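You operate a simulated robot arm through the tools that you are given. There is no shell and no other tool. Be economical: measure what you need, move in short steps, check, and stop when the job is done.

You are at the controls of a simulated robot arm. One attempt, no reset.

Task
Take the plate pad and put it on the grey tray.

The check looks at the end state, three seconds after you hand in, the way a careful person would. Anything else that was tipped, shoved, dropped, spilled or broken makes it a failure.

Robot
A 6-joint arm with a two-finger parallel gripper, fixed in place. Base frame: the origin is at the foot of the arm, x ahead of it, y to its left, z up; the work surface is at about z = 780. Units: mm, degrees, N and s.
With the tool pointing down near the work surface it reaches from about 240 to 640 mm from the base axis. Its first joint turns from -66.0 to 66.0 degrees. Payload 2.7 kg.
The TCP is the grasp point between the finger pads, 23 mm short of the fingertips. In the tool frame z runs along the fingers and y along their closing line. Largest opening 94 mm; finger width 38, thickness 10; the body of the gripper, 54 by 96 mm, starts 39 mm behind the TCP.
Orientation is that of the tool frame in the base frame, as a unit quaternion [w, x, y, z]. With the fingers straight down and closing along the base's y, the tool's x points along the base's -x, its y along +y and its z along -z.

Tools
- The arm moves only by the tool nudge_tool. Its argument "moves" is a list of rows, each a list of 7 numbers: the shift along the base's x, y, z in mm, then the turn, a rotation vector about the base's x, y, z in degrees, then the opening, from 0 (shut) to 1 (fully open). In form: [[dx, dy, dz, wx, wy, wz, claw], ...]. A call has 1 to 10 rows; each row is the pose to reach, as a shift and turn from the pose commanded when the call began. Rows are played at 5 a second. More than 50 mm and 8.6 degrees between two rows, or a gripper value outside its range, and nothing of the call is played. Where a pose cannot be reached the arm comes as near as it can. A force on the tool above 40 N (or 10 N above the force at the start of the call, whichever is more), or a blocked arm, ends the call early, and 0.2 s more pass. Each finger travels about 45 mm/s and halts on what it meets, pressing with about 34 N; the grip force reading is that of the motor and also rises with nothing between the fingers. The clock runs only during rows and for 0.2 s after the last one: add rows that repeat a pose to give the fingers time. The reply holds the time, the measured pose of the TCP, the force on the tool along the base axes, the opening and the grip force, in the units named above and with some noise, and new pictures: "show" is both (left out), scene, wrist or none.
- Cameras (640 x 400 px; columns grow to the right, rows downward): "scene" is fixed at [57.2, -420.5, 1412.8]; the picture's right is [0.81, -0.58, 0.00], its down [-0.37, -0.52, -0.77] and it looks along [0.45, 0.62, -0.64] (base axes); focal length 354 px, centre (320, 200). "wrist" rides on the gripper at [87, 16, -74] in the tool frame; the picture's right is [-0.18, 0.98, 0.00], its down [-0.58, -0.11, -0.81] and it looks along [-0.79, -0.15, 0.59] (tool axes); focal length 243 px, centre (320, 200). There is no depth. A picture from a camera that has moved, and an enlarged one, comes with that camera's place and axes in the base frame and with its lens. The place of the scene camera against the robot may be out by one fixed shift of up to 25 mm in any direction.
- inspect(camera, box): a new picture of the part [left, top, right, bottom] of that camera's present view, enlarged. It takes no simulated time.
- finish_job(): hands the job in; it is judged then, once.

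Go step by step. Nothing tells you positions but the pictures and the camera data: compare them with the known pose of the tool, close in by small moves and look again before you grip or let go. The budget is 90 turns and 170 pictures, counting those below and the enlarged ones. Unless the task says otherwise, let go and move clear before handing in, and close with one line.

The tools are called after "Call:" as name(argument=value, ...) on one line, values as JSON. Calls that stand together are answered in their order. nudge_tool: Moves the arm, as the interface text tells. Its arguments: {"type":"object","properties":{"moves":{"type":"array","items":{"type":"array","items":{"type":"number"}}},"show":{"type":"string","enum":["both","scene","wrist","none"]}},"required":["moves"]} The other tools are called the same way: inspect (camera, box) takes an enlarged picture of a part of a camera's view; finish_job () hands the job in.

At the start:

```text
clock: 0.0
eef_pos: [384.7, 3.4, 1109.5]
tool_rot: [0.0, 0.0, 1.0, -0.001]
force: [-0.2, 0.6, -0.2]
finger_gap: 93.7
gripper_force: 0.1
```

scene: 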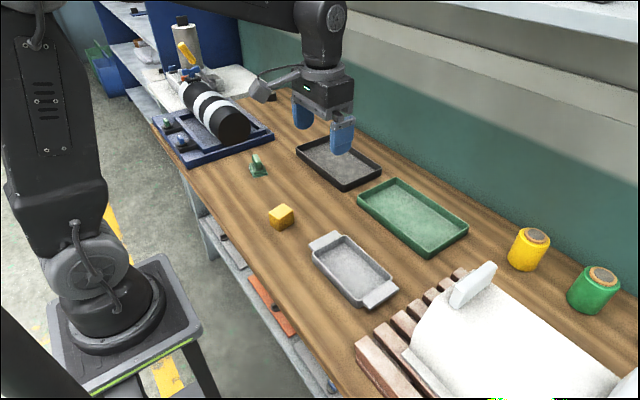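
wrist: 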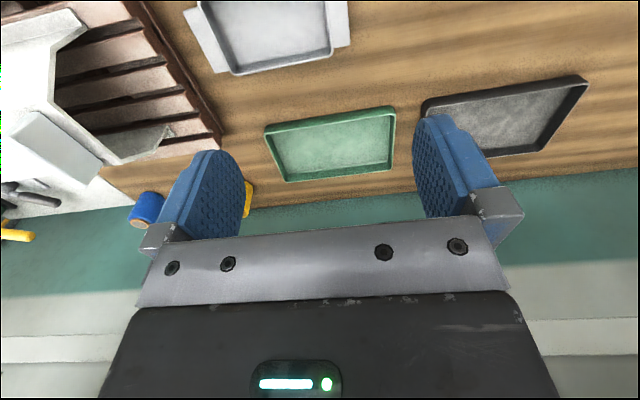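

I see three trays (black, green, light grey with lugs), a small yellow cube, a small green item, two spools, and a white bulky thing with a plate on a slatted pallet. I'll enlarge to identify the plate pad.

Call:
inspect(camera="scene", box=[340, 220, 640, 400])

Call:
inspect(camera="scene", box=[140, 20, 400, 180])

Call:
inspect(camera="scene", box=[220, 140, 480, 310])

Call:
inspect(camera="wrist", box=[0, 0, 260, 240])

```text
2.13 times, centred on (490, 310) of scene
camera zoom: at [57.2, -420.5, 1412.8], right [0.81, -0.58, 0.0], down [-0.37, -0.52, -0.77], along [0.45, 0.62, -0.64], focal length 756 px, centre (-43, -35)
```

zoom: 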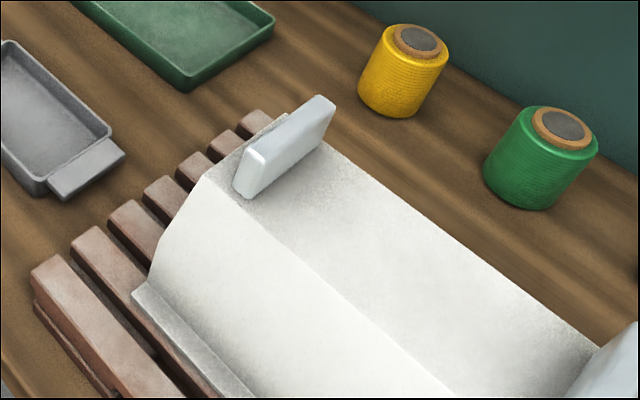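

```text
2.46 times, centred on (270, 100) of scene
camera zoom: at [57.2, -420.5, 1412.8], right [0.81, -0.58, 0.0], down [-0.37, -0.52, -0.77], along [0.45, 0.62, -0.64], focal length 872 px, centre (443, 446)
```

zoom: 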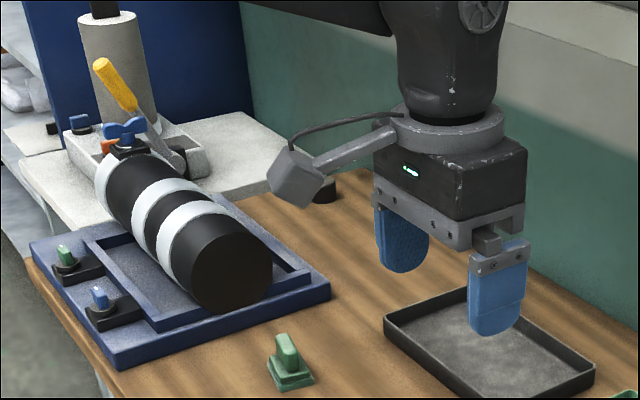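

```text
2.35 times, centred on (350, 225) of scene
camera zoom: at [57.2, -420.5, 1412.8], right [0.81, -0.58, 0.0], down [-0.37, -0.52, -0.77], along [0.45, 0.62, -0.64], focal length 833 px, centre (249, 141)
```

zoom: 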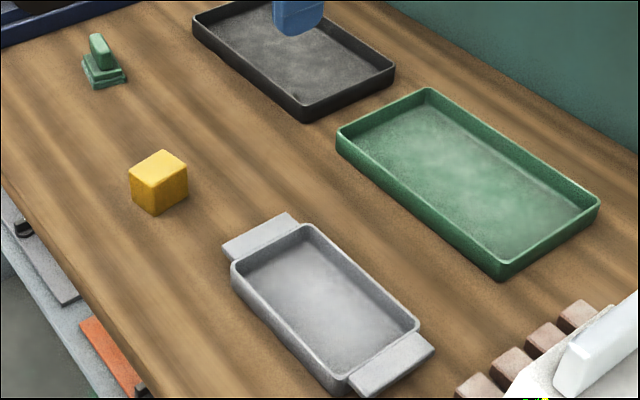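

```text
1.67 times, centred on (130, 120) of wrist
camera zoom: at [297.4, 17.9, 1185.8], right [0.18, 0.98, 0.0], down [0.58, -0.11, 0.81], along [0.79, -0.15, -0.59], focal length 404 px, centre (637, 333)
```

zoom: 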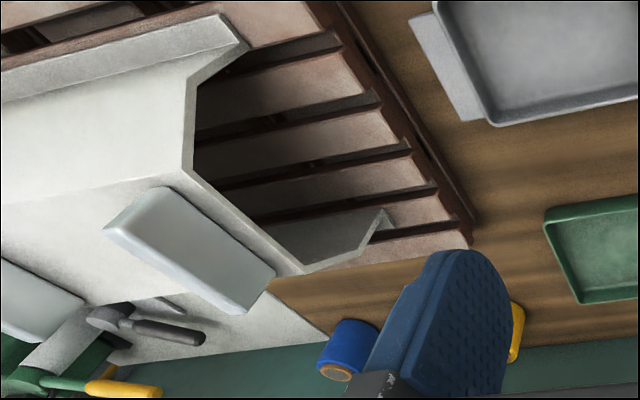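

The white plate-like block on the bent sheet to the right is the best candidate, though a second one seems to be behind it and there's a small green item too. I'll move the wrist camera for a better look.

Call:
nudge_tool(moves=[[-10, -40, 0, 0, 0, 0, 1], [-20, -80, 0, 0, 0, 0, 1], [-30, -120, 0, 0, 0, 0, 1], [-40, -160, 0, 0, 0, 0, 1], [-50, -200, 0, 0, 0, 0, 1], [-60, -240, 0, 0, 0, 0, 1], [-60, -240, 0, 0, 0, 0, 1], [-60, -240, 0, 0, 0, 0, 1]])

```text
clock: 1.8
eef_pos: [324.2, -237.5, 1107.8]
tool_rot: [0.0, -0.001, 1.0, -0.001]
force: [1.2, 0.3, -0.1]
finger_gap: 94.2
gripper_force: 0.1
camera wrist: at [237.1, -222.6, 1184.9], right [0.18, 0.98, 0.0], down [0.58, -0.11, 0.81], along [0.79, -0.15, -0.59], focal length 243 px, centre (320, 200)
```

scene: 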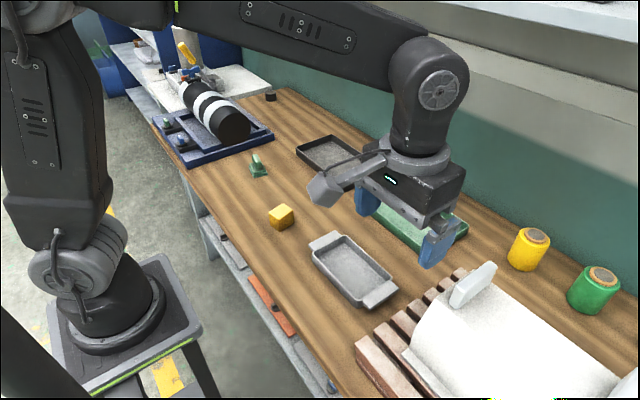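
wrist: 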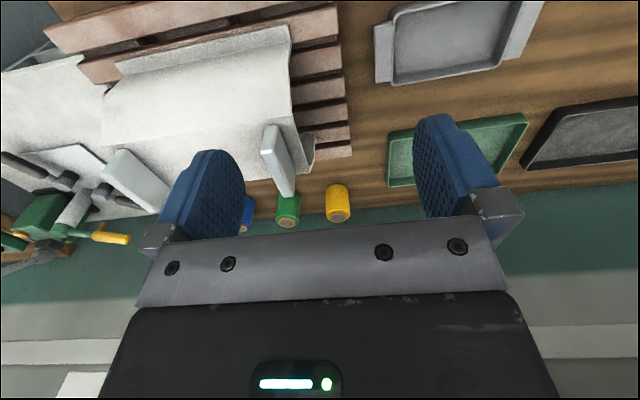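

The sheet and upright white plate are now in the wrist view, with more things farther right. I'll enlarge them.

Call:
inspect(camera="wrist", box=[0, 0, 360, 280])

Call:
inspect(camera="wrist", box=[0, 100, 180, 280])

Call:
inspect(camera="wrist", box=[220, 90, 380, 230])

```text
1.43 times, centred on (180, 140) of wrist
camera zoom: at [237.1, -222.6, 1184.9], right [0.18, 0.98, 0.0], down [0.58, -0.11, 0.81], along [0.79, -0.15, -0.59], focal length 347 px, centre (520, 286)
```

zoom: 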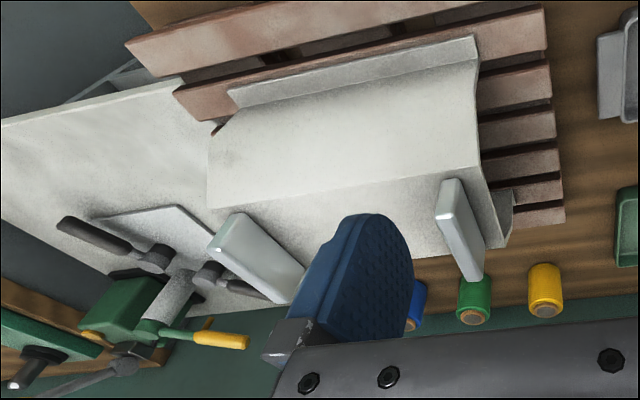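

```text
2.22 times, centred on (90, 190) of wrist
camera zoom: at [237.1, -222.6, 1184.9], right [0.18, 0.98, 0.0], down [0.58, -0.11, 0.81], along [0.79, -0.15, -0.59], focal length 539 px, centre (831, 222)
```

zoom: 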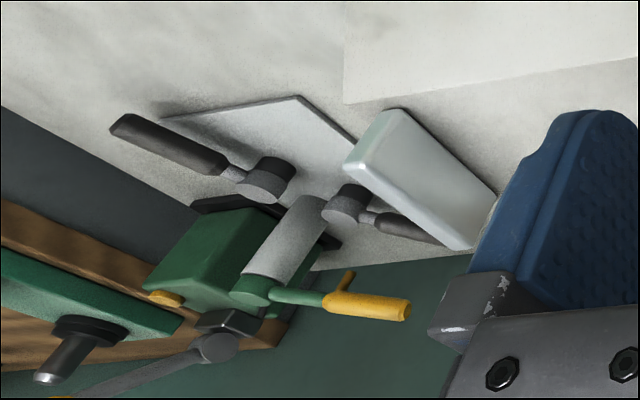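

```text
2.86 times, centred on (300, 160) of wrist
camera zoom: at [237.1, -222.6, 1184.9], right [0.18, 0.98, 0.0], down [0.58, -0.11, 0.81], along [0.79, -0.15, -0.59], focal length 693 px, centre (377, 314)
```

zoom: 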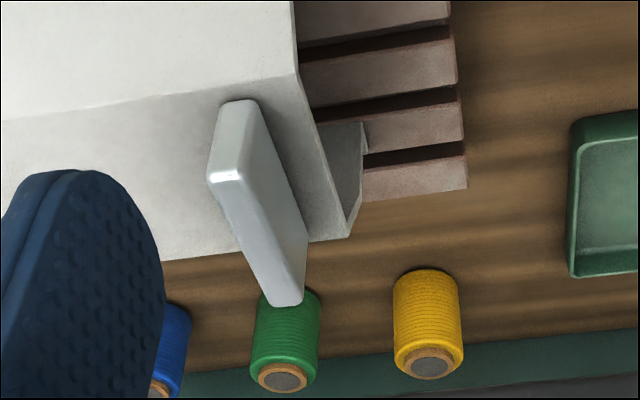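

The white upright pads look possibly fixed to the sheet. Let me look closely at the left area's small items before deciding.

Call:
inspect(camera="scene", box=[225, 135, 305, 185])

Call:
inspect(camera="scene", box=[150, 30, 290, 170])

Call:
inspect(camera="scene", box=[430, 250, 510, 320])

Call:
inspect(camera="scene", box=[260, 190, 340, 260])

```text
8.00 times, centred on (265, 160) of scene
camera zoom: at [57.2, -420.5, 1412.8], right [0.81, -0.58, 0.0], down [-0.37, -0.52, -0.77], along [0.45, 0.62, -0.64], focal length 2834 px, centre (760, 520)
```

zoom: 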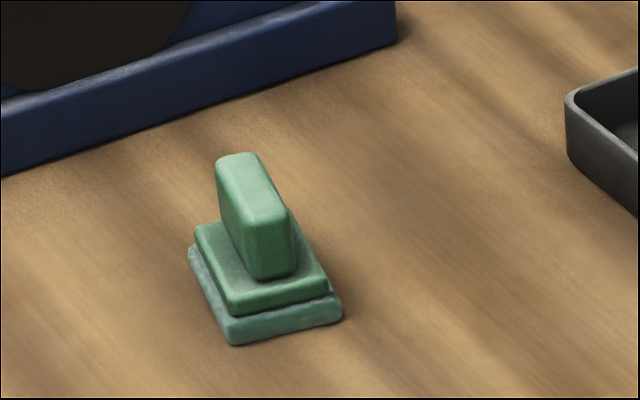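

```text
2.86 times, centred on (220, 100) of scene
camera zoom: at [57.2, -420.5, 1412.8], right [0.81, -0.58, 0.0], down [-0.37, -0.52, -0.77], along [0.45, 0.62, -0.64], focal length 1012 px, centre (606, 486)
```

zoom: 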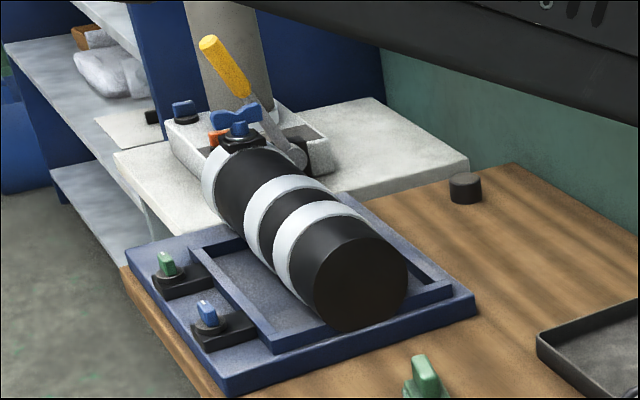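

```text
5.71 times, centred on (470, 285) of scene
camera zoom: at [57.2, -420.5, 1412.8], right [0.81, -0.58, 0.0], down [-0.37, -0.52, -0.77], along [0.45, 0.62, -0.64], focal length 2024 px, centre (-537, -286)
```

zoom: 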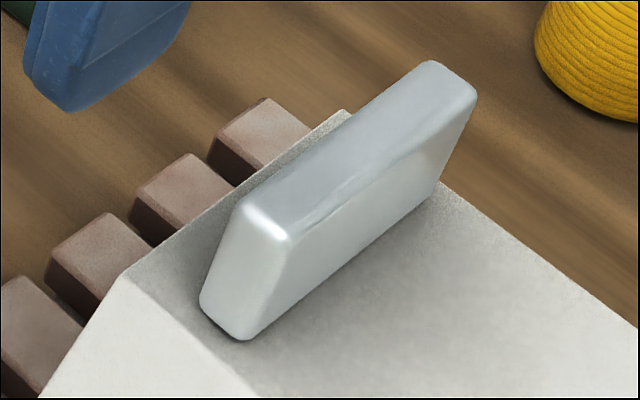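

```text
5.71 times, centred on (300, 225) of scene
camera zoom: at [57.2, -420.5, 1412.8], right [0.81, -0.58, 0.0], down [-0.37, -0.52, -0.77], along [0.45, 0.62, -0.64], focal length 2024 px, centre (434, 57)
```

zoom: 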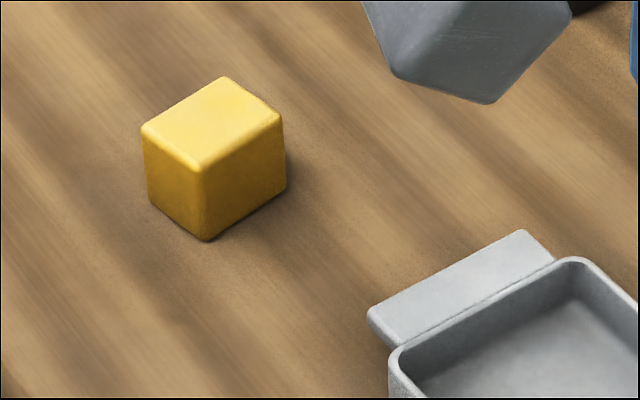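

The white lugs sit square to a sloped face, so they're part of the sheet. The green item (thin soft pad, plate and grip, about 66 x 42 mm) near [425, 414] is the plate pad, lying within reach; the target is the light grey lugged tray. I'll swing over toward it, turning the fingers to close across its grip.

Call:
nudge_tool(moves=[[0, 45, 0, 0, 0, 0, 1], [0, 90, 0, 0, 0, 0, 1], [10, 135, 0, 0, 0, 7, 1], [20, 180, 0, 0, 0, 14, 1], [30, 225, 0, 0, 0, 21, 1], [40, 270, 0, 0, 0, 28, 1], [50, 315, 0, 0, 0, 35, 1], [60, 360, 0, 0, 0, 42, 1], [70, 405, -20, 0, 0, 49, 1], [80, 450, -40, 0, 0, 56, 1]], show="none")

Call:
nudge_tool(moves=[[5, 40, -20, 0, 0, 7, 1], [10, 80, -40, 0, 0, 14, 1], [20, 120, -60, 0, 0, 22, 1], [20, 140, -80, 0, 0, 22, 1], [20, 140, -80, 0, 0, 22, 1], [20, 140, -80, 0, 0, 22, 1]])

```text
refused: row 9 steps farther than a row can; nothing moved
```

```text
clock: 3.2
eef_pos: [341.6, -96.8, 1029.4]
tool_rot: [0.0, -0.191, 0.982, 0.0]
force: [-0.7, -0.7, 0.6]
finger_gap: 93.7
gripper_force: 0.1
camera wrist: at [255.9, -115.2, 1105.6], right [-0.2, 0.98, 0.0], down [0.58, 0.12, 0.81], along [0.79, 0.16, -0.59], focal length 243 px, centre (320, 200)
```

scene: 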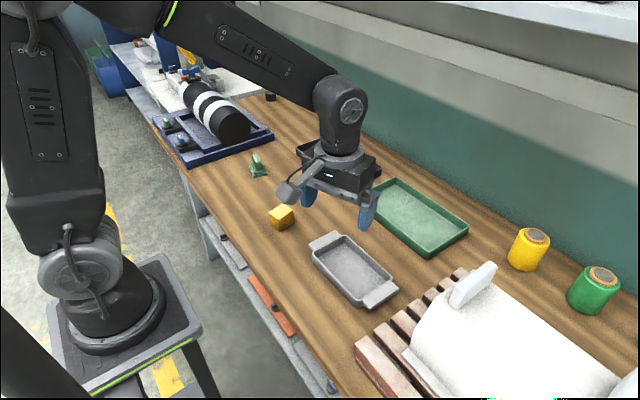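
wrist: 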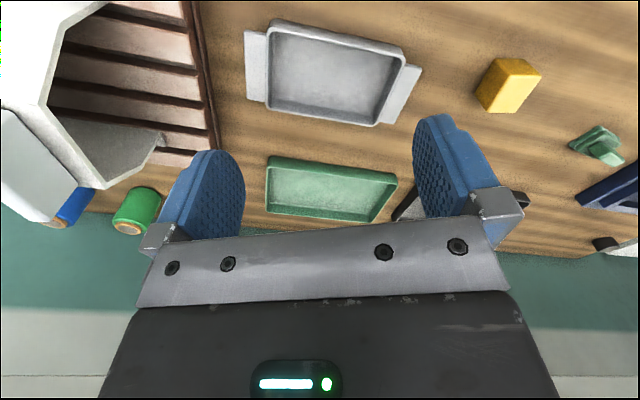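

The second part ran from the original pose; that is harmless. I continue over to the green pad with smaller steps.

Call:
nudge_tool(moves=[[5, 45, 0, 0, 0, 6, 1], [12, 90, 0, 0, 0, 12, 1], [20, 135, 0, 0, 0, 18, 1], [28, 180, 0, 0, 0, 24, 1], [36, 225, 0, 0, 0, 30, 1], [44, 270, 0, 0, 0, 36, 1], [52, 315, 0, 0, 0, 42, 1], [60, 360, 0, 0, 0, 48, 1], [68, 400, 0, 0, 0, 54, 1], [75, 430, 0, 0, 0, 58, 1]])

```text
clock: 5.4
eef_pos: [418.4, 333.6, 1030.3]
tool_rot: [-0.001, -0.644, 0.765, 0.0]
force: [0.5, 0.0, -0.1]
finger_gap: 93.6
gripper_force: 0.1
camera wrist: at [388.1, 250.0, 1106.2], right [-0.94, 0.35, 0.0], down [0.21, 0.55, 0.81], along [0.28, 0.76, -0.59], focal length 243 px, centre (320, 200)
```

scene: 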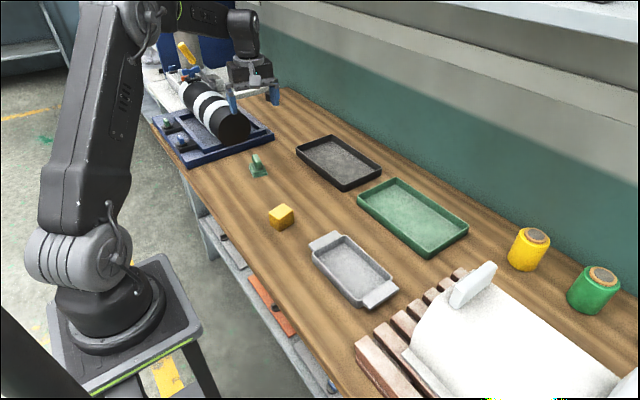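
wrist: 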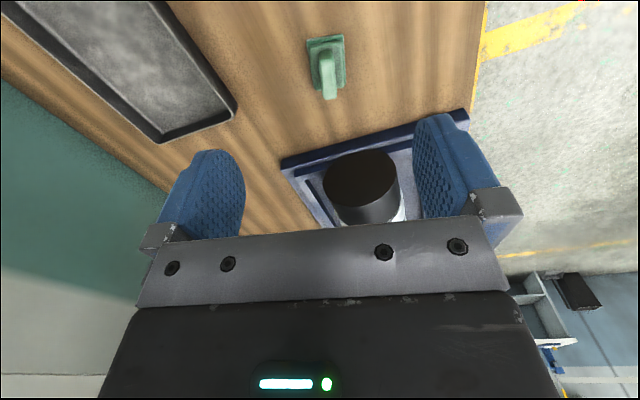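

The pad is at about [429, 387] by the wrist view. I enlarge it for its orientation.

Call:
inspect(camera="wrist", box=[280, 20, 376, 110])

```text
4.44 times, centred on (328, 65) of wrist
camera zoom: at [388.1, 250.0, 1106.2], right [-0.94, 0.35, 0.0], down [0.21, 0.55, 0.81], along [0.28, 0.76, -0.59], focal length 1078 px, centre (284, 800)
```

zoom: 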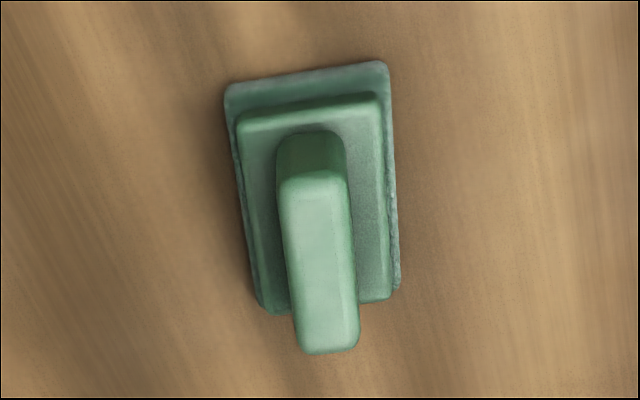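

The pad is centred near [429, 393], its long side about 78° from x, so the finger line is nearly right. I go lower and look again to get its heights.

Call:
nudge_tool(moves=[[2, 0, -40, 0, 0, -2, 1], [4, 0, -80, 0, 0, -2, 1], [4, 0, -120, 0, 0, -2, 1], [4, 0, -120, 0, 0, -2, 1], [4, 0, -120, 0, 0, -2, 1]])

```text
clock: 6.6
eef_pos: [422.2, 331.5, 908.4]
tool_rot: [0.0, -0.629, 0.777, 0.0]
force: [0.2, -0.2, 0.1]
finger_gap: 94.1
gripper_force: 0.1
camera wrist: at [389.4, 250.0, 984.8], right [-0.92, 0.38, 0.0], down [0.23, 0.55, 0.81], along [0.31, 0.75, -0.59], focal length 243 px, centre (320, 200)
```

scene: 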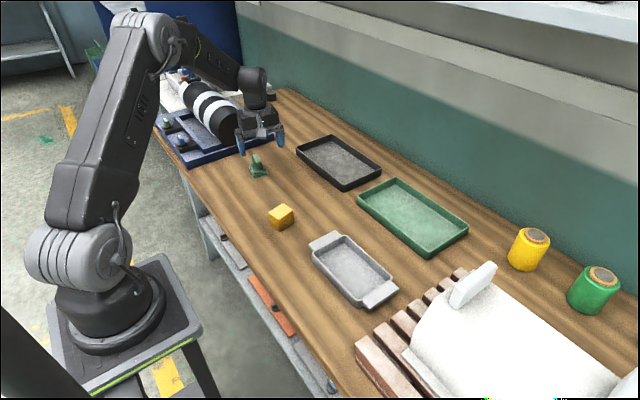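
wrist: 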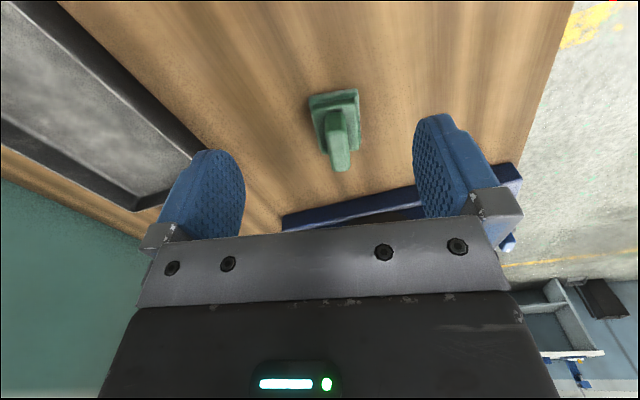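

Call:
inspect(camera="wrist", box=[272, 75, 400, 185])

```text
3.64 times, centred on (336, 130) of wrist
camera zoom: at [389.4, 250.0, 984.8], right [-0.92, 0.38, 0.0], down [0.23, 0.55, 0.81], along [0.31, 0.75, -0.59], focal length 882 px, centre (262, 454)
```

zoom: 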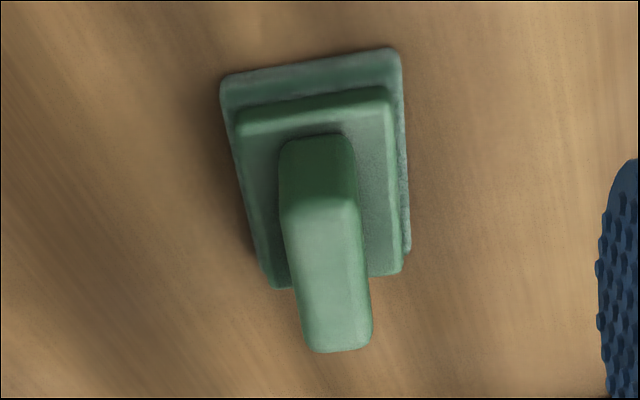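

The grip spans z 799–826, centred on [429, 391]. I move over it and lower partway, then check.

Call:
nudge_tool(moves=[[3, 30, 0, 0, 0, -1, 1], [7, 59, 0, 0, 0, -1, 1], [7, 59, -30, 0, 0, -1, 1], [7, 59, -45, 0, 0, -1, 1], [7, 59, -45, 0, 0, -1, 1]])

```text
clock: 7.8
eef_pos: [430.7, 391.6, 863.4]
tool_rot: [-0.001, -0.623, 0.782, 0.0]
force: [-0.1, -0.2, 0.0]
finger_gap: 94.0
gripper_force: 0.0
camera wrist: at [395.4, 309.4, 939.7], right [-0.92, 0.4, 0.0], down [0.24, 0.54, 0.81], along [0.32, 0.74, -0.59], focal length 243 px, centre (320, 200)
```

scene: 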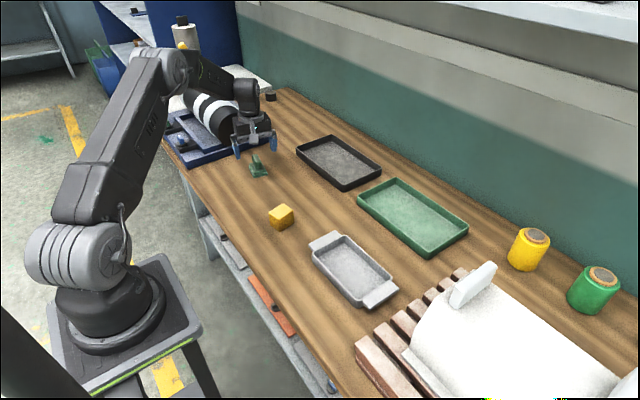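
wrist: 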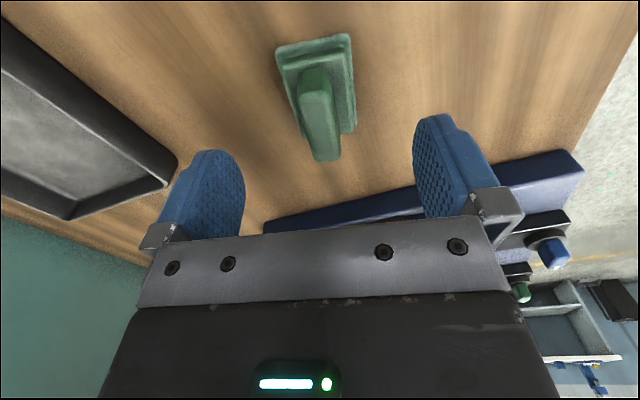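

It lines up well. I lower over the grip, with the fingertips just above the plate.

Call:
nudge_tool(moves=[[-1, -2, -15, 0, 0, 0, 1], [-1, -2, -30, 0, 0, 0, 1], [-1, -2, -36, 0, 0, 0, 1], [-1, -2, -36, 0, 0, 0, 1]])

Call:
inspect(camera="wrist", box=[200, 60, 460, 240])

Call:
inspect(camera="scene", box=[215, 110, 305, 190])

```text
clock: 8.8
eef_pos: [428.8, 390.3, 829.4]
tool_rot: [0.0, -0.623, 0.782, 0.001]
force: [0.1, 0.0, 0.2]
finger_gap: 93.9
gripper_force: 0.1
camera wrist: at [393.7, 308.5, 904.8], right [-0.92, 0.4, 0.0], down [0.24, 0.54, 0.81], along [0.32, 0.74, -0.59], focal length 243 px, centre (320, 200)
```

scene: 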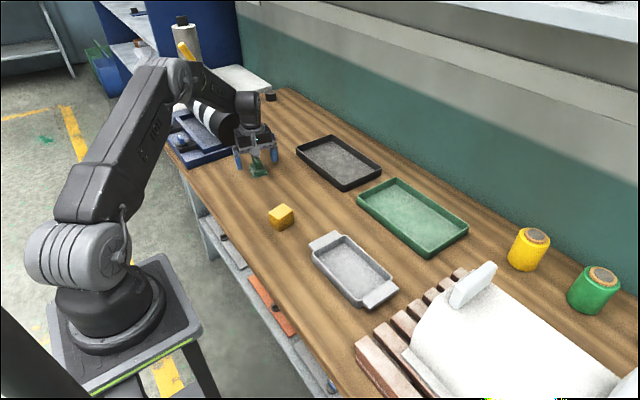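
wrist: 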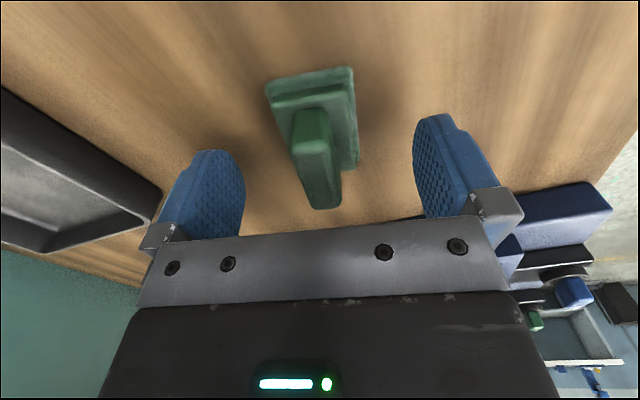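

```text
2.22 times, centred on (330, 150) of wrist
camera zoom: at [393.7, 308.5, 904.8], right [-0.92, 0.4, 0.0], down [0.24, 0.54, 0.81], along [0.32, 0.74, -0.59], focal length 539 px, centre (298, 311)
```

zoom: 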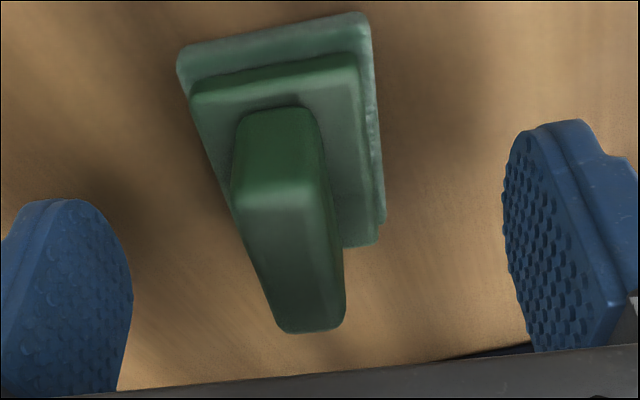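

```text
5.00 times, centred on (260, 150) of scene
camera zoom: at [57.2, -420.5, 1412.8], right [0.81, -0.58, 0.0], down [-0.37, -0.52, -0.77], along [0.45, 0.62, -0.64], focal length 1771 px, centre (620, 450)
```

zoom: 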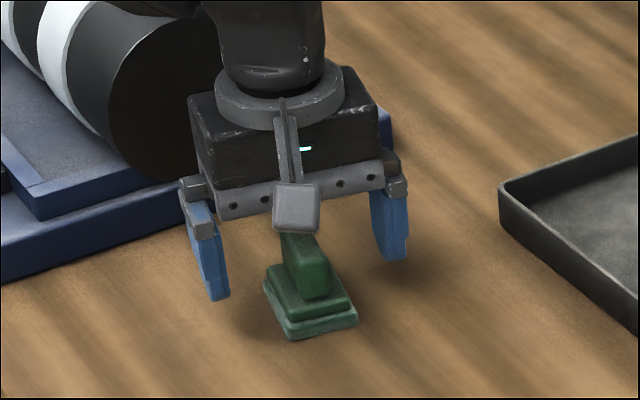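

The grip sits between the fingers with its top level with the TCP. I lower 3 mm more and close.

Call:
nudge_tool(moves=[[0, -1, -3, 0, 0, 0, 1], [0, -1, -3, 0, 0, 0, 0.6], [0, -1, -3, 0, 0, 0, 0.3], [0, -1, -3, 0, 0, 0, 0], [0, -1, -3, 0, 0, 0, 0], [0, -1, -3, 0, 0, 0, 0], [0, -1, -3, 0, 0, 0, 0], [0, -1, -3, 0, 0, 0, 0]])

```text
clock: 10.6
eef_pos: [429.2, 389.7, 825.1]
tool_rot: [-0.001, -0.623, 0.782, 0.0]
force: [-0.5, -0.2, 0.9]
finger_gap: 17.2
gripper_force: 33.5
camera wrist: at [393.8, 307.4, 901.8], right [-0.92, 0.4, 0.0], down [0.24, 0.54, 0.81], along [0.32, 0.74, -0.59], focal length 243 px, centre (320, 200)
```

scene: 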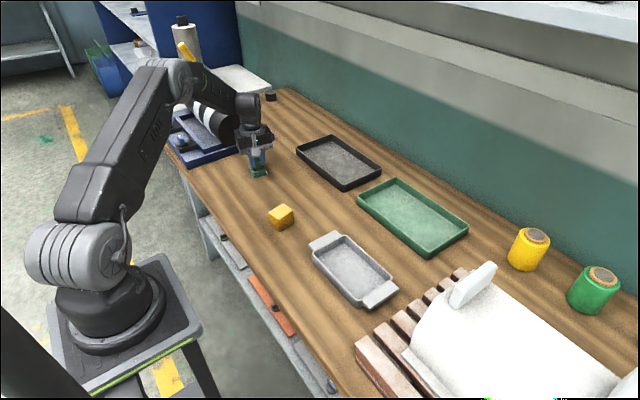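
wrist: 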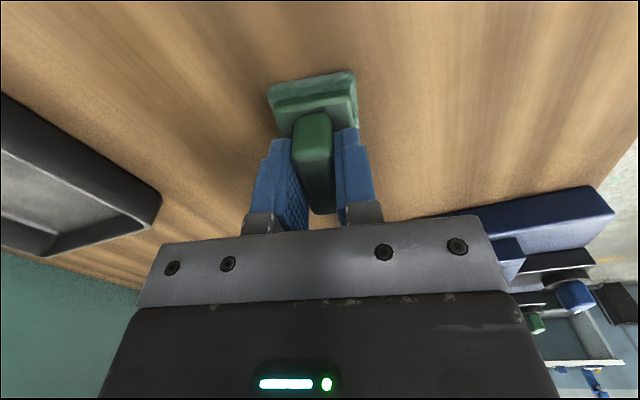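

The grip is held at a gap of 17 mm. I lift slowly.

Call:
nudge_tool(moves=[[0, 0, 15, 0, 0, 0, 0], [0, 0, 35, 0, 0, 0, 0], [0, 0, 60, 0, 0, 0, 0], [0, 0, 90, 0, 0, 0, 0], [0, 0, 120, 0, 0, 0, 0], [0, 0, 120, 0, 0, 0, 0]])

```text
clock: 12.0
eef_pos: [429.3, 391.2, 946.7]
tool_rot: [0.0, -0.623, 0.782, 0.0]
force: [0.3, -0.4, -0.9]
finger_gap: 17.5
gripper_force: 34.2
camera wrist: at [393.9, 308.9, 1021.9], right [-0.92, 0.4, 0.0], down [0.24, 0.54, 0.81], along [0.32, 0.74, -0.59], focal length 243 px, centre (320, 200)
```

scene: 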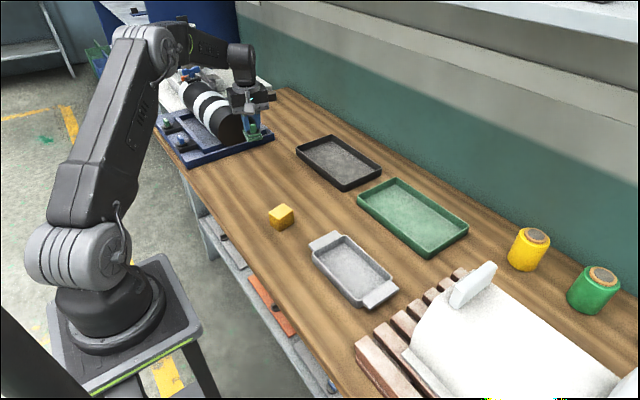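
wrist: 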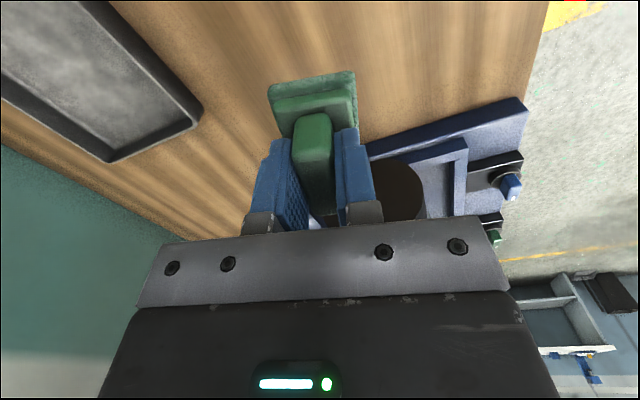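

Lifted securely. The grey tray is about 150 x 97 mm, long side along y, centred near [407, -71]. I carry the pad there at height, turning it to line up with the tray.

Call:
nudge_tool(moves=[[-2, -40, 0, 0, 0, 2, 0], [-4, -85, 0, 0, 0, 4, 0], [-6, -130, 0, 0, 0, 6, 0], [-8, -175, 0, 0, 0, 8, 0], [-10, -220, 0, 0, 0, 10, 0], [-12, -265, 0, 0, 0, 12, 0], [-14, -310, 0, 0, 0, 13, 0], [-16, -350, 0, 0, 0, 13, 0], [-16, -380, 0, 0, 0, 13, 0], [-16, -380, 0, 0, 0, 13, 0]])

```text
clock: 14.2
eef_pos: [415.9, 9.1, 944.6]
tool_rot: [0.0, 0.708, -0.706, 0.0]
force: [-0.3, -0.2, -2.0]
finger_gap: 17.5
gripper_force: 34.4
camera wrist: at [399.3, -78.7, 1020.0], right [-0.98, 0.18, 0.0], down [0.11, 0.58, 0.81], along [0.15, 0.79, -0.59], focal length 243 px, centre (320, 200)
```

scene: 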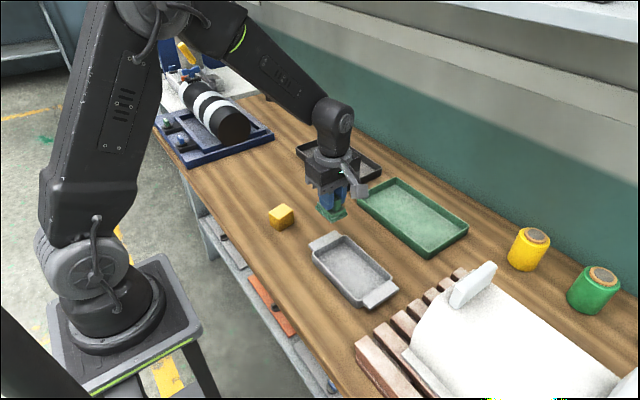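
wrist: 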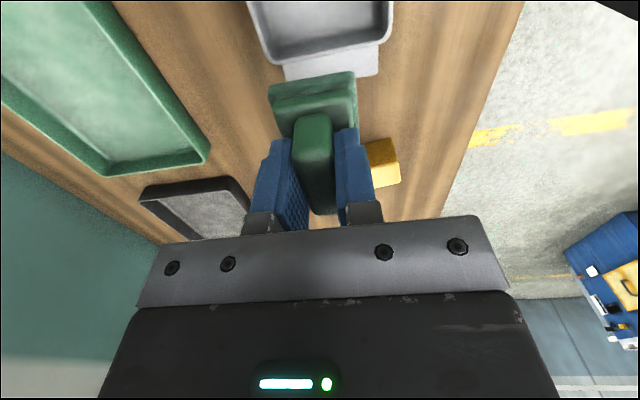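

The tray's end rim checks with my estimate; its centre is about [409, -70]. I move over it and lower partway.

Call:
nudge_tool(moves=[[-4, -40, 0, 0, 0, 0, 0], [-7, -79, 0, 0, 0, 0, 0], [-7, -79, -30, 0, 0, 0, 0], [-7, -79, -60, 0, 0, 0, 0], [-7, -79, -60, 0, 0, 0, 0], [-7, -79, -60, 0, 0, 0, 0]])

Call:
inspect(camera="scene", box=[290, 190, 420, 320])

```text
clock: 15.6
eef_pos: [407.0, -70.3, 885.2]
tool_rot: [0.0, 0.708, -0.707, 0.0]
force: [-0.2, -0.7, -1.1]
finger_gap: 17.4
gripper_force: 33.3
camera wrist: at [390.9, -157.4, 961.4], right [-0.98, 0.18, 0.0], down [0.11, 0.58, 0.81], along [0.15, 0.79, -0.59], focal length 243 px, centre (320, 200)
```

scene: 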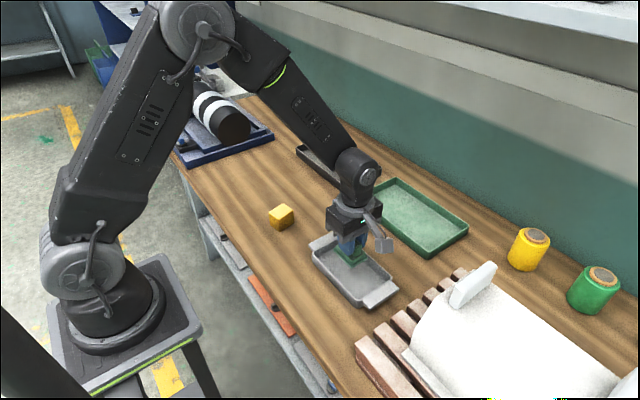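
wrist: 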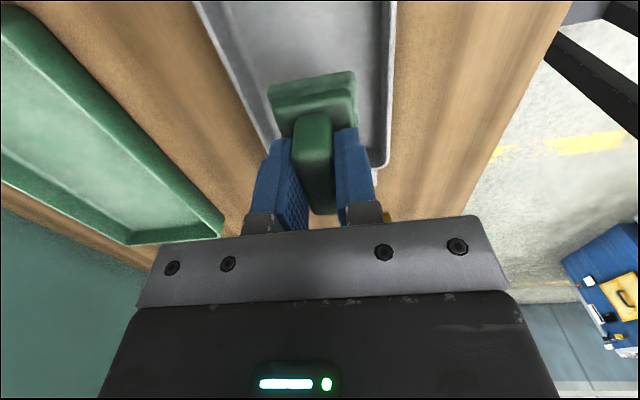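

```text
3.08 times, centred on (355, 255) of scene
camera zoom: at [57.2, -420.5, 1412.8], right [0.81, -0.58, 0.0], down [-0.37, -0.52, -0.77], along [0.45, 0.62, -0.64], focal length 1090 px, centre (212, 31)
```

zoom: 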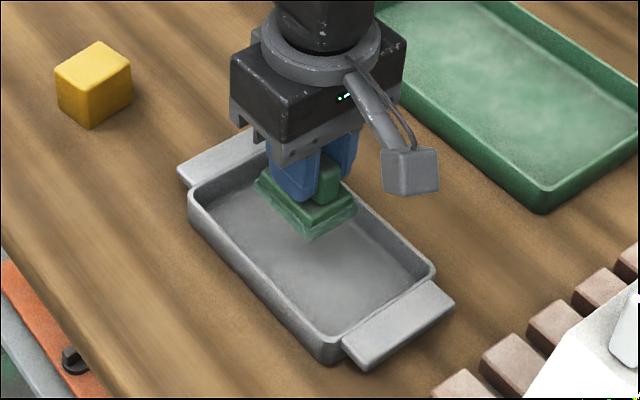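

The pad is over the tray's middle. I lower to just above the floor.

Call:
nudge_tool(moves=[[1, 0, -20, 0, 0, 0, 0], [1, 0, -38, 0, 0, 0, 0], [1, 0, -48, 0, 0, 0, 0], [1, 0, -51, 0, 0, 0, 0], [1, 0, -51, 0, 0, 0, 0]])

Call:
inspect(camera="scene", box=[300, 210, 410, 320])

```text
clock: 16.8
eef_pos: [408.2, -69.8, 834.7]
tool_rot: [-0.001, 0.708, -0.706, 0.0]
force: [0.2, 0.3, -0.9]
finger_gap: 17.4
gripper_force: 33.9
camera wrist: at [391.8, -157.5, 911.1], right [-0.98, 0.18, 0.0], down [0.11, 0.58, 0.81], along [0.15, 0.79, -0.59], focal length 243 px, centre (320, 200)
```

scene: 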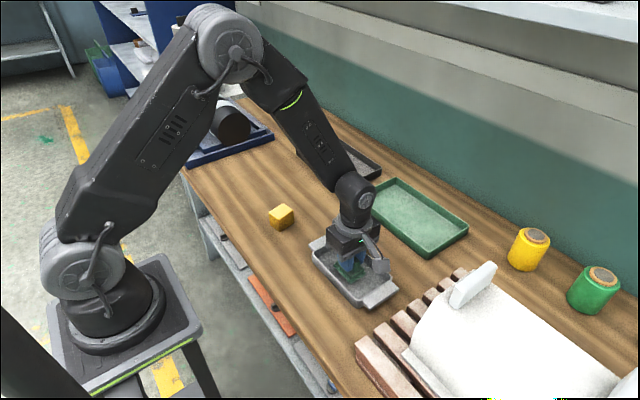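
wrist: 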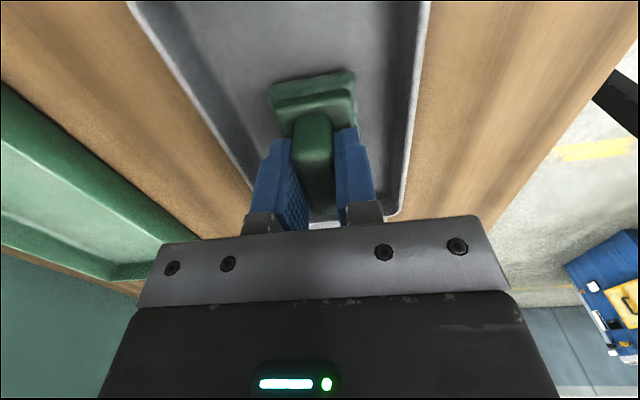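

```text
3.64 times, centred on (355, 265) of scene
camera zoom: at [57.2, -420.5, 1412.8], right [0.81, -0.58, 0.0], down [-0.37, -0.52, -0.77], along [0.45, 0.62, -0.64], focal length 1288 px, centre (193, -36)
```

zoom: 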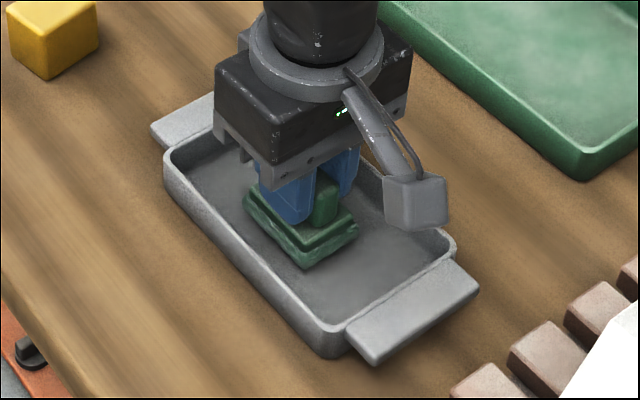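

Almost down. I lower in 1 mm steps watching the force.

Call:
nudge_tool(moves=[[0, 0, -1, 0, 0, 0, 0], [0, 0, -2, 0, 0, 0, 0], [0, 0, -3, 0, 0, 0, 0]], show="none")

```text
clock: 17.6
eef_pos: [407.6, -70.5, 831.4]
tool_rot: [0.0, 0.708, -0.706, 0.0]
force: [-0.6, 0.7, -1.6]
finger_gap: 17.4
gripper_force: 33.8
```

Call:
nudge_tool(moves=[[0, 0, -1, 0, 0, 0, 0], [0, 0, -2, 0, 0, 0, 0]], show="none")

```text
clock: 18.2
eef_pos: [408.2, -70.2, 830.6]
tool_rot: [0.001, -0.707, 0.707, 0.0]
force: [-0.6, 0.1, -0.2]
finger_gap: 17.5
gripper_force: 34.0
```

No contact is clear yet; I keep stepping down.

Call:
nudge_tool(moves=[[0, 0, -1, 0, 0, 0, 0], [0, 0, -2, 0, 0, 0, 0]], show="scene")

Call:
inspect(camera="scene", box=[320, 230, 400, 310])

```text
clock: 18.8
eef_pos: [407.3, -69.8, 829.4]
tool_rot: [-0.001, 0.708, -0.706, 0.001]
force: [-9.0, 6.6, 30.4]
finger_gap: 17.4
gripper_force: 33.6
```

scene: 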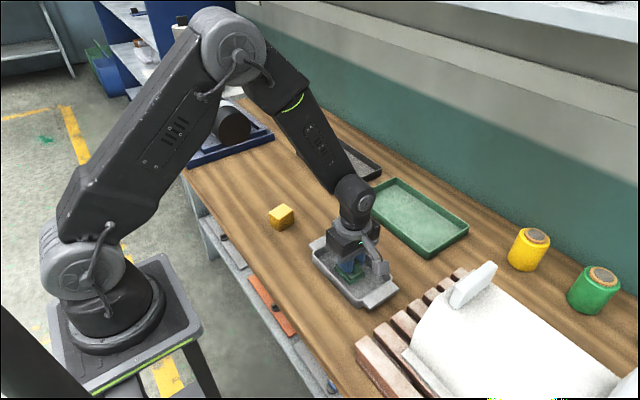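

```text
5.00 times, centred on (360, 270) of scene
camera zoom: at [56.6, -420.3, 1412.9], right [0.81, -0.58, 0.0], down [-0.37, -0.52, -0.77], along [0.45, 0.62, -0.64], focal length 1771 px, centre (120, -150)
```

zoom: 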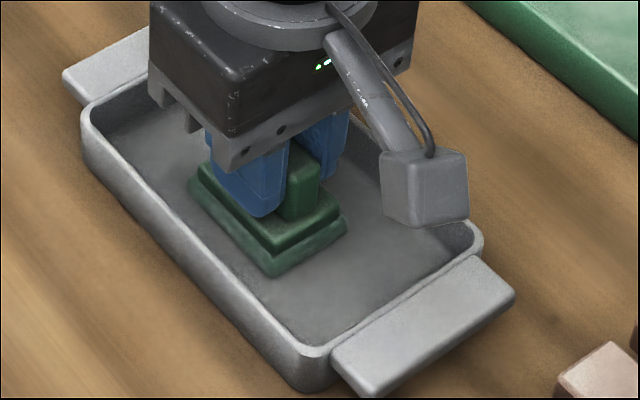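

The pad is down on the tray floor. I relieve 1 mm, then open only part way so the fingers stay clear of the tray walls.

Call:
nudge_tool(moves=[[0, 0, 1, 0, 0, 0, 0], [0, 0, 1, 0, 0, 0, 0.25], [0, 0, 1, 0, 0, 0, 0.35], [0, 0, 1, 0, 0, 0, 0.4], [0, 0, 1, 0, 0, 0, 0.4], [0, 0, 1, 0, 0, 0, 0.4]])

```text
clock: 20.2
eef_pos: [407.0, -70.7, 828.4]
tool_rot: [-0.001, 0.708, -0.706, 0.0]
force: [0.6, 0.4, -0.1]
finger_gap: 37.7
gripper_force: 0.0
camera wrist: at [391.4, -157.8, 904.5], right [-0.98, 0.18, 0.0], down [0.11, 0.58, 0.81], along [0.15, 0.79, -0.59], focal length 243 px, centre (320, 200)
```

scene: 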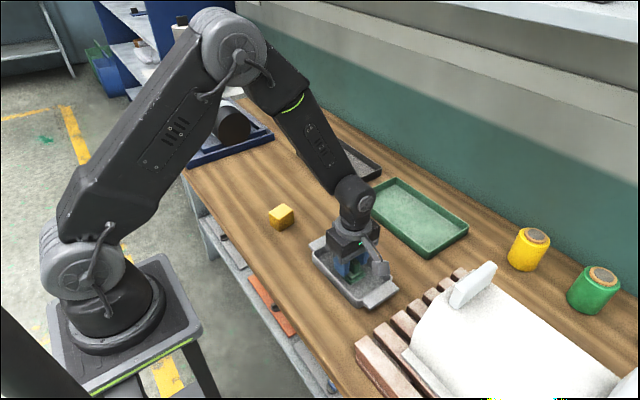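
wrist: 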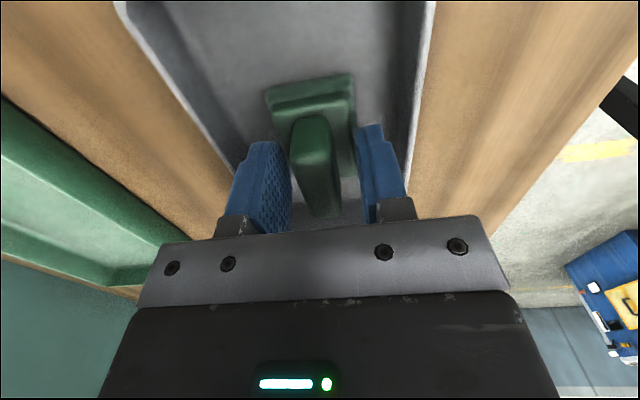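

The pad is released and both fingers are clear. I rise straight up.

Call:
nudge_tool(moves=[[0, 0, 20, 0, 0, 0, 0.4], [0, 0, 50, 0, 0, 0, 0.4], [0, 0, 90, 0, 0, 0, 0.4], [0, 0, 130, 0, 0, 0, 0.4], [-20, 40, 150, 0, 0, 0, 0.4], [-40, 80, 160, 0, 0, 0, 0.4], [-40, 120, 160, 0, 0, 0, 0.4], [-40, 120, 160, 0, 0, 0, 0.4]])

Call:
inspect(camera="scene", box=[260, 190, 420, 320])

```text
clock: 22.0
eef_pos: [368.3, 50.1, 988.9]
tool_rot: [0.0, 0.708, -0.707, 0.001]
force: [0.4, -0.3, 0.3]
finger_gap: 37.7
gripper_force: 0.0
camera wrist: at [351.6, -36.7, 1064.9], right [-0.98, 0.18, 0.0], down [0.11, 0.58, 0.81], along [0.15, 0.79, -0.59], focal length 243 px, centre (320, 200)
```

scene: 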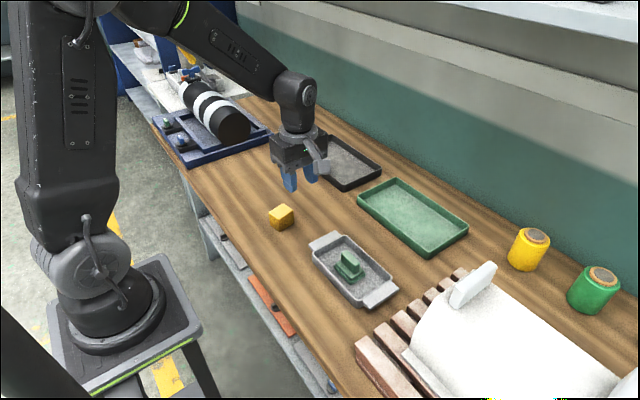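
wrist: 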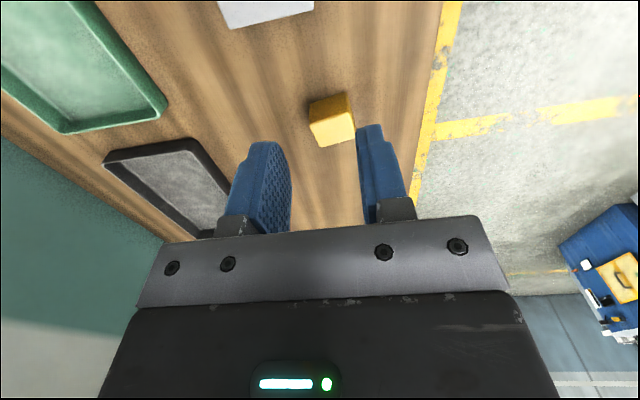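

```text
3.08 times, centred on (340, 255) of scene
camera zoom: at [57.2, -420.5, 1412.8], right [0.81, -0.58, 0.0], down [-0.37, -0.52, -0.77], along [0.45, 0.63, -0.64], focal length 1090 px, centre (258, 31)
```

zoom: 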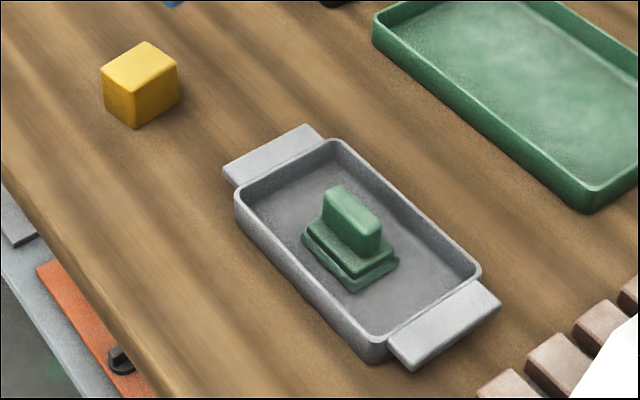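

The pad stands upright in the middle of the grey tray, nothing else has moved, and the arm is clear. I hand in.

Call:
finish_job()

```text
The job is handed in.
```

The green pad is standing upright in the middle of the light grey tray, and nothing else was disturbed; no label named the "plate pad", so I judged it to be the small green pad with the plate and grip.
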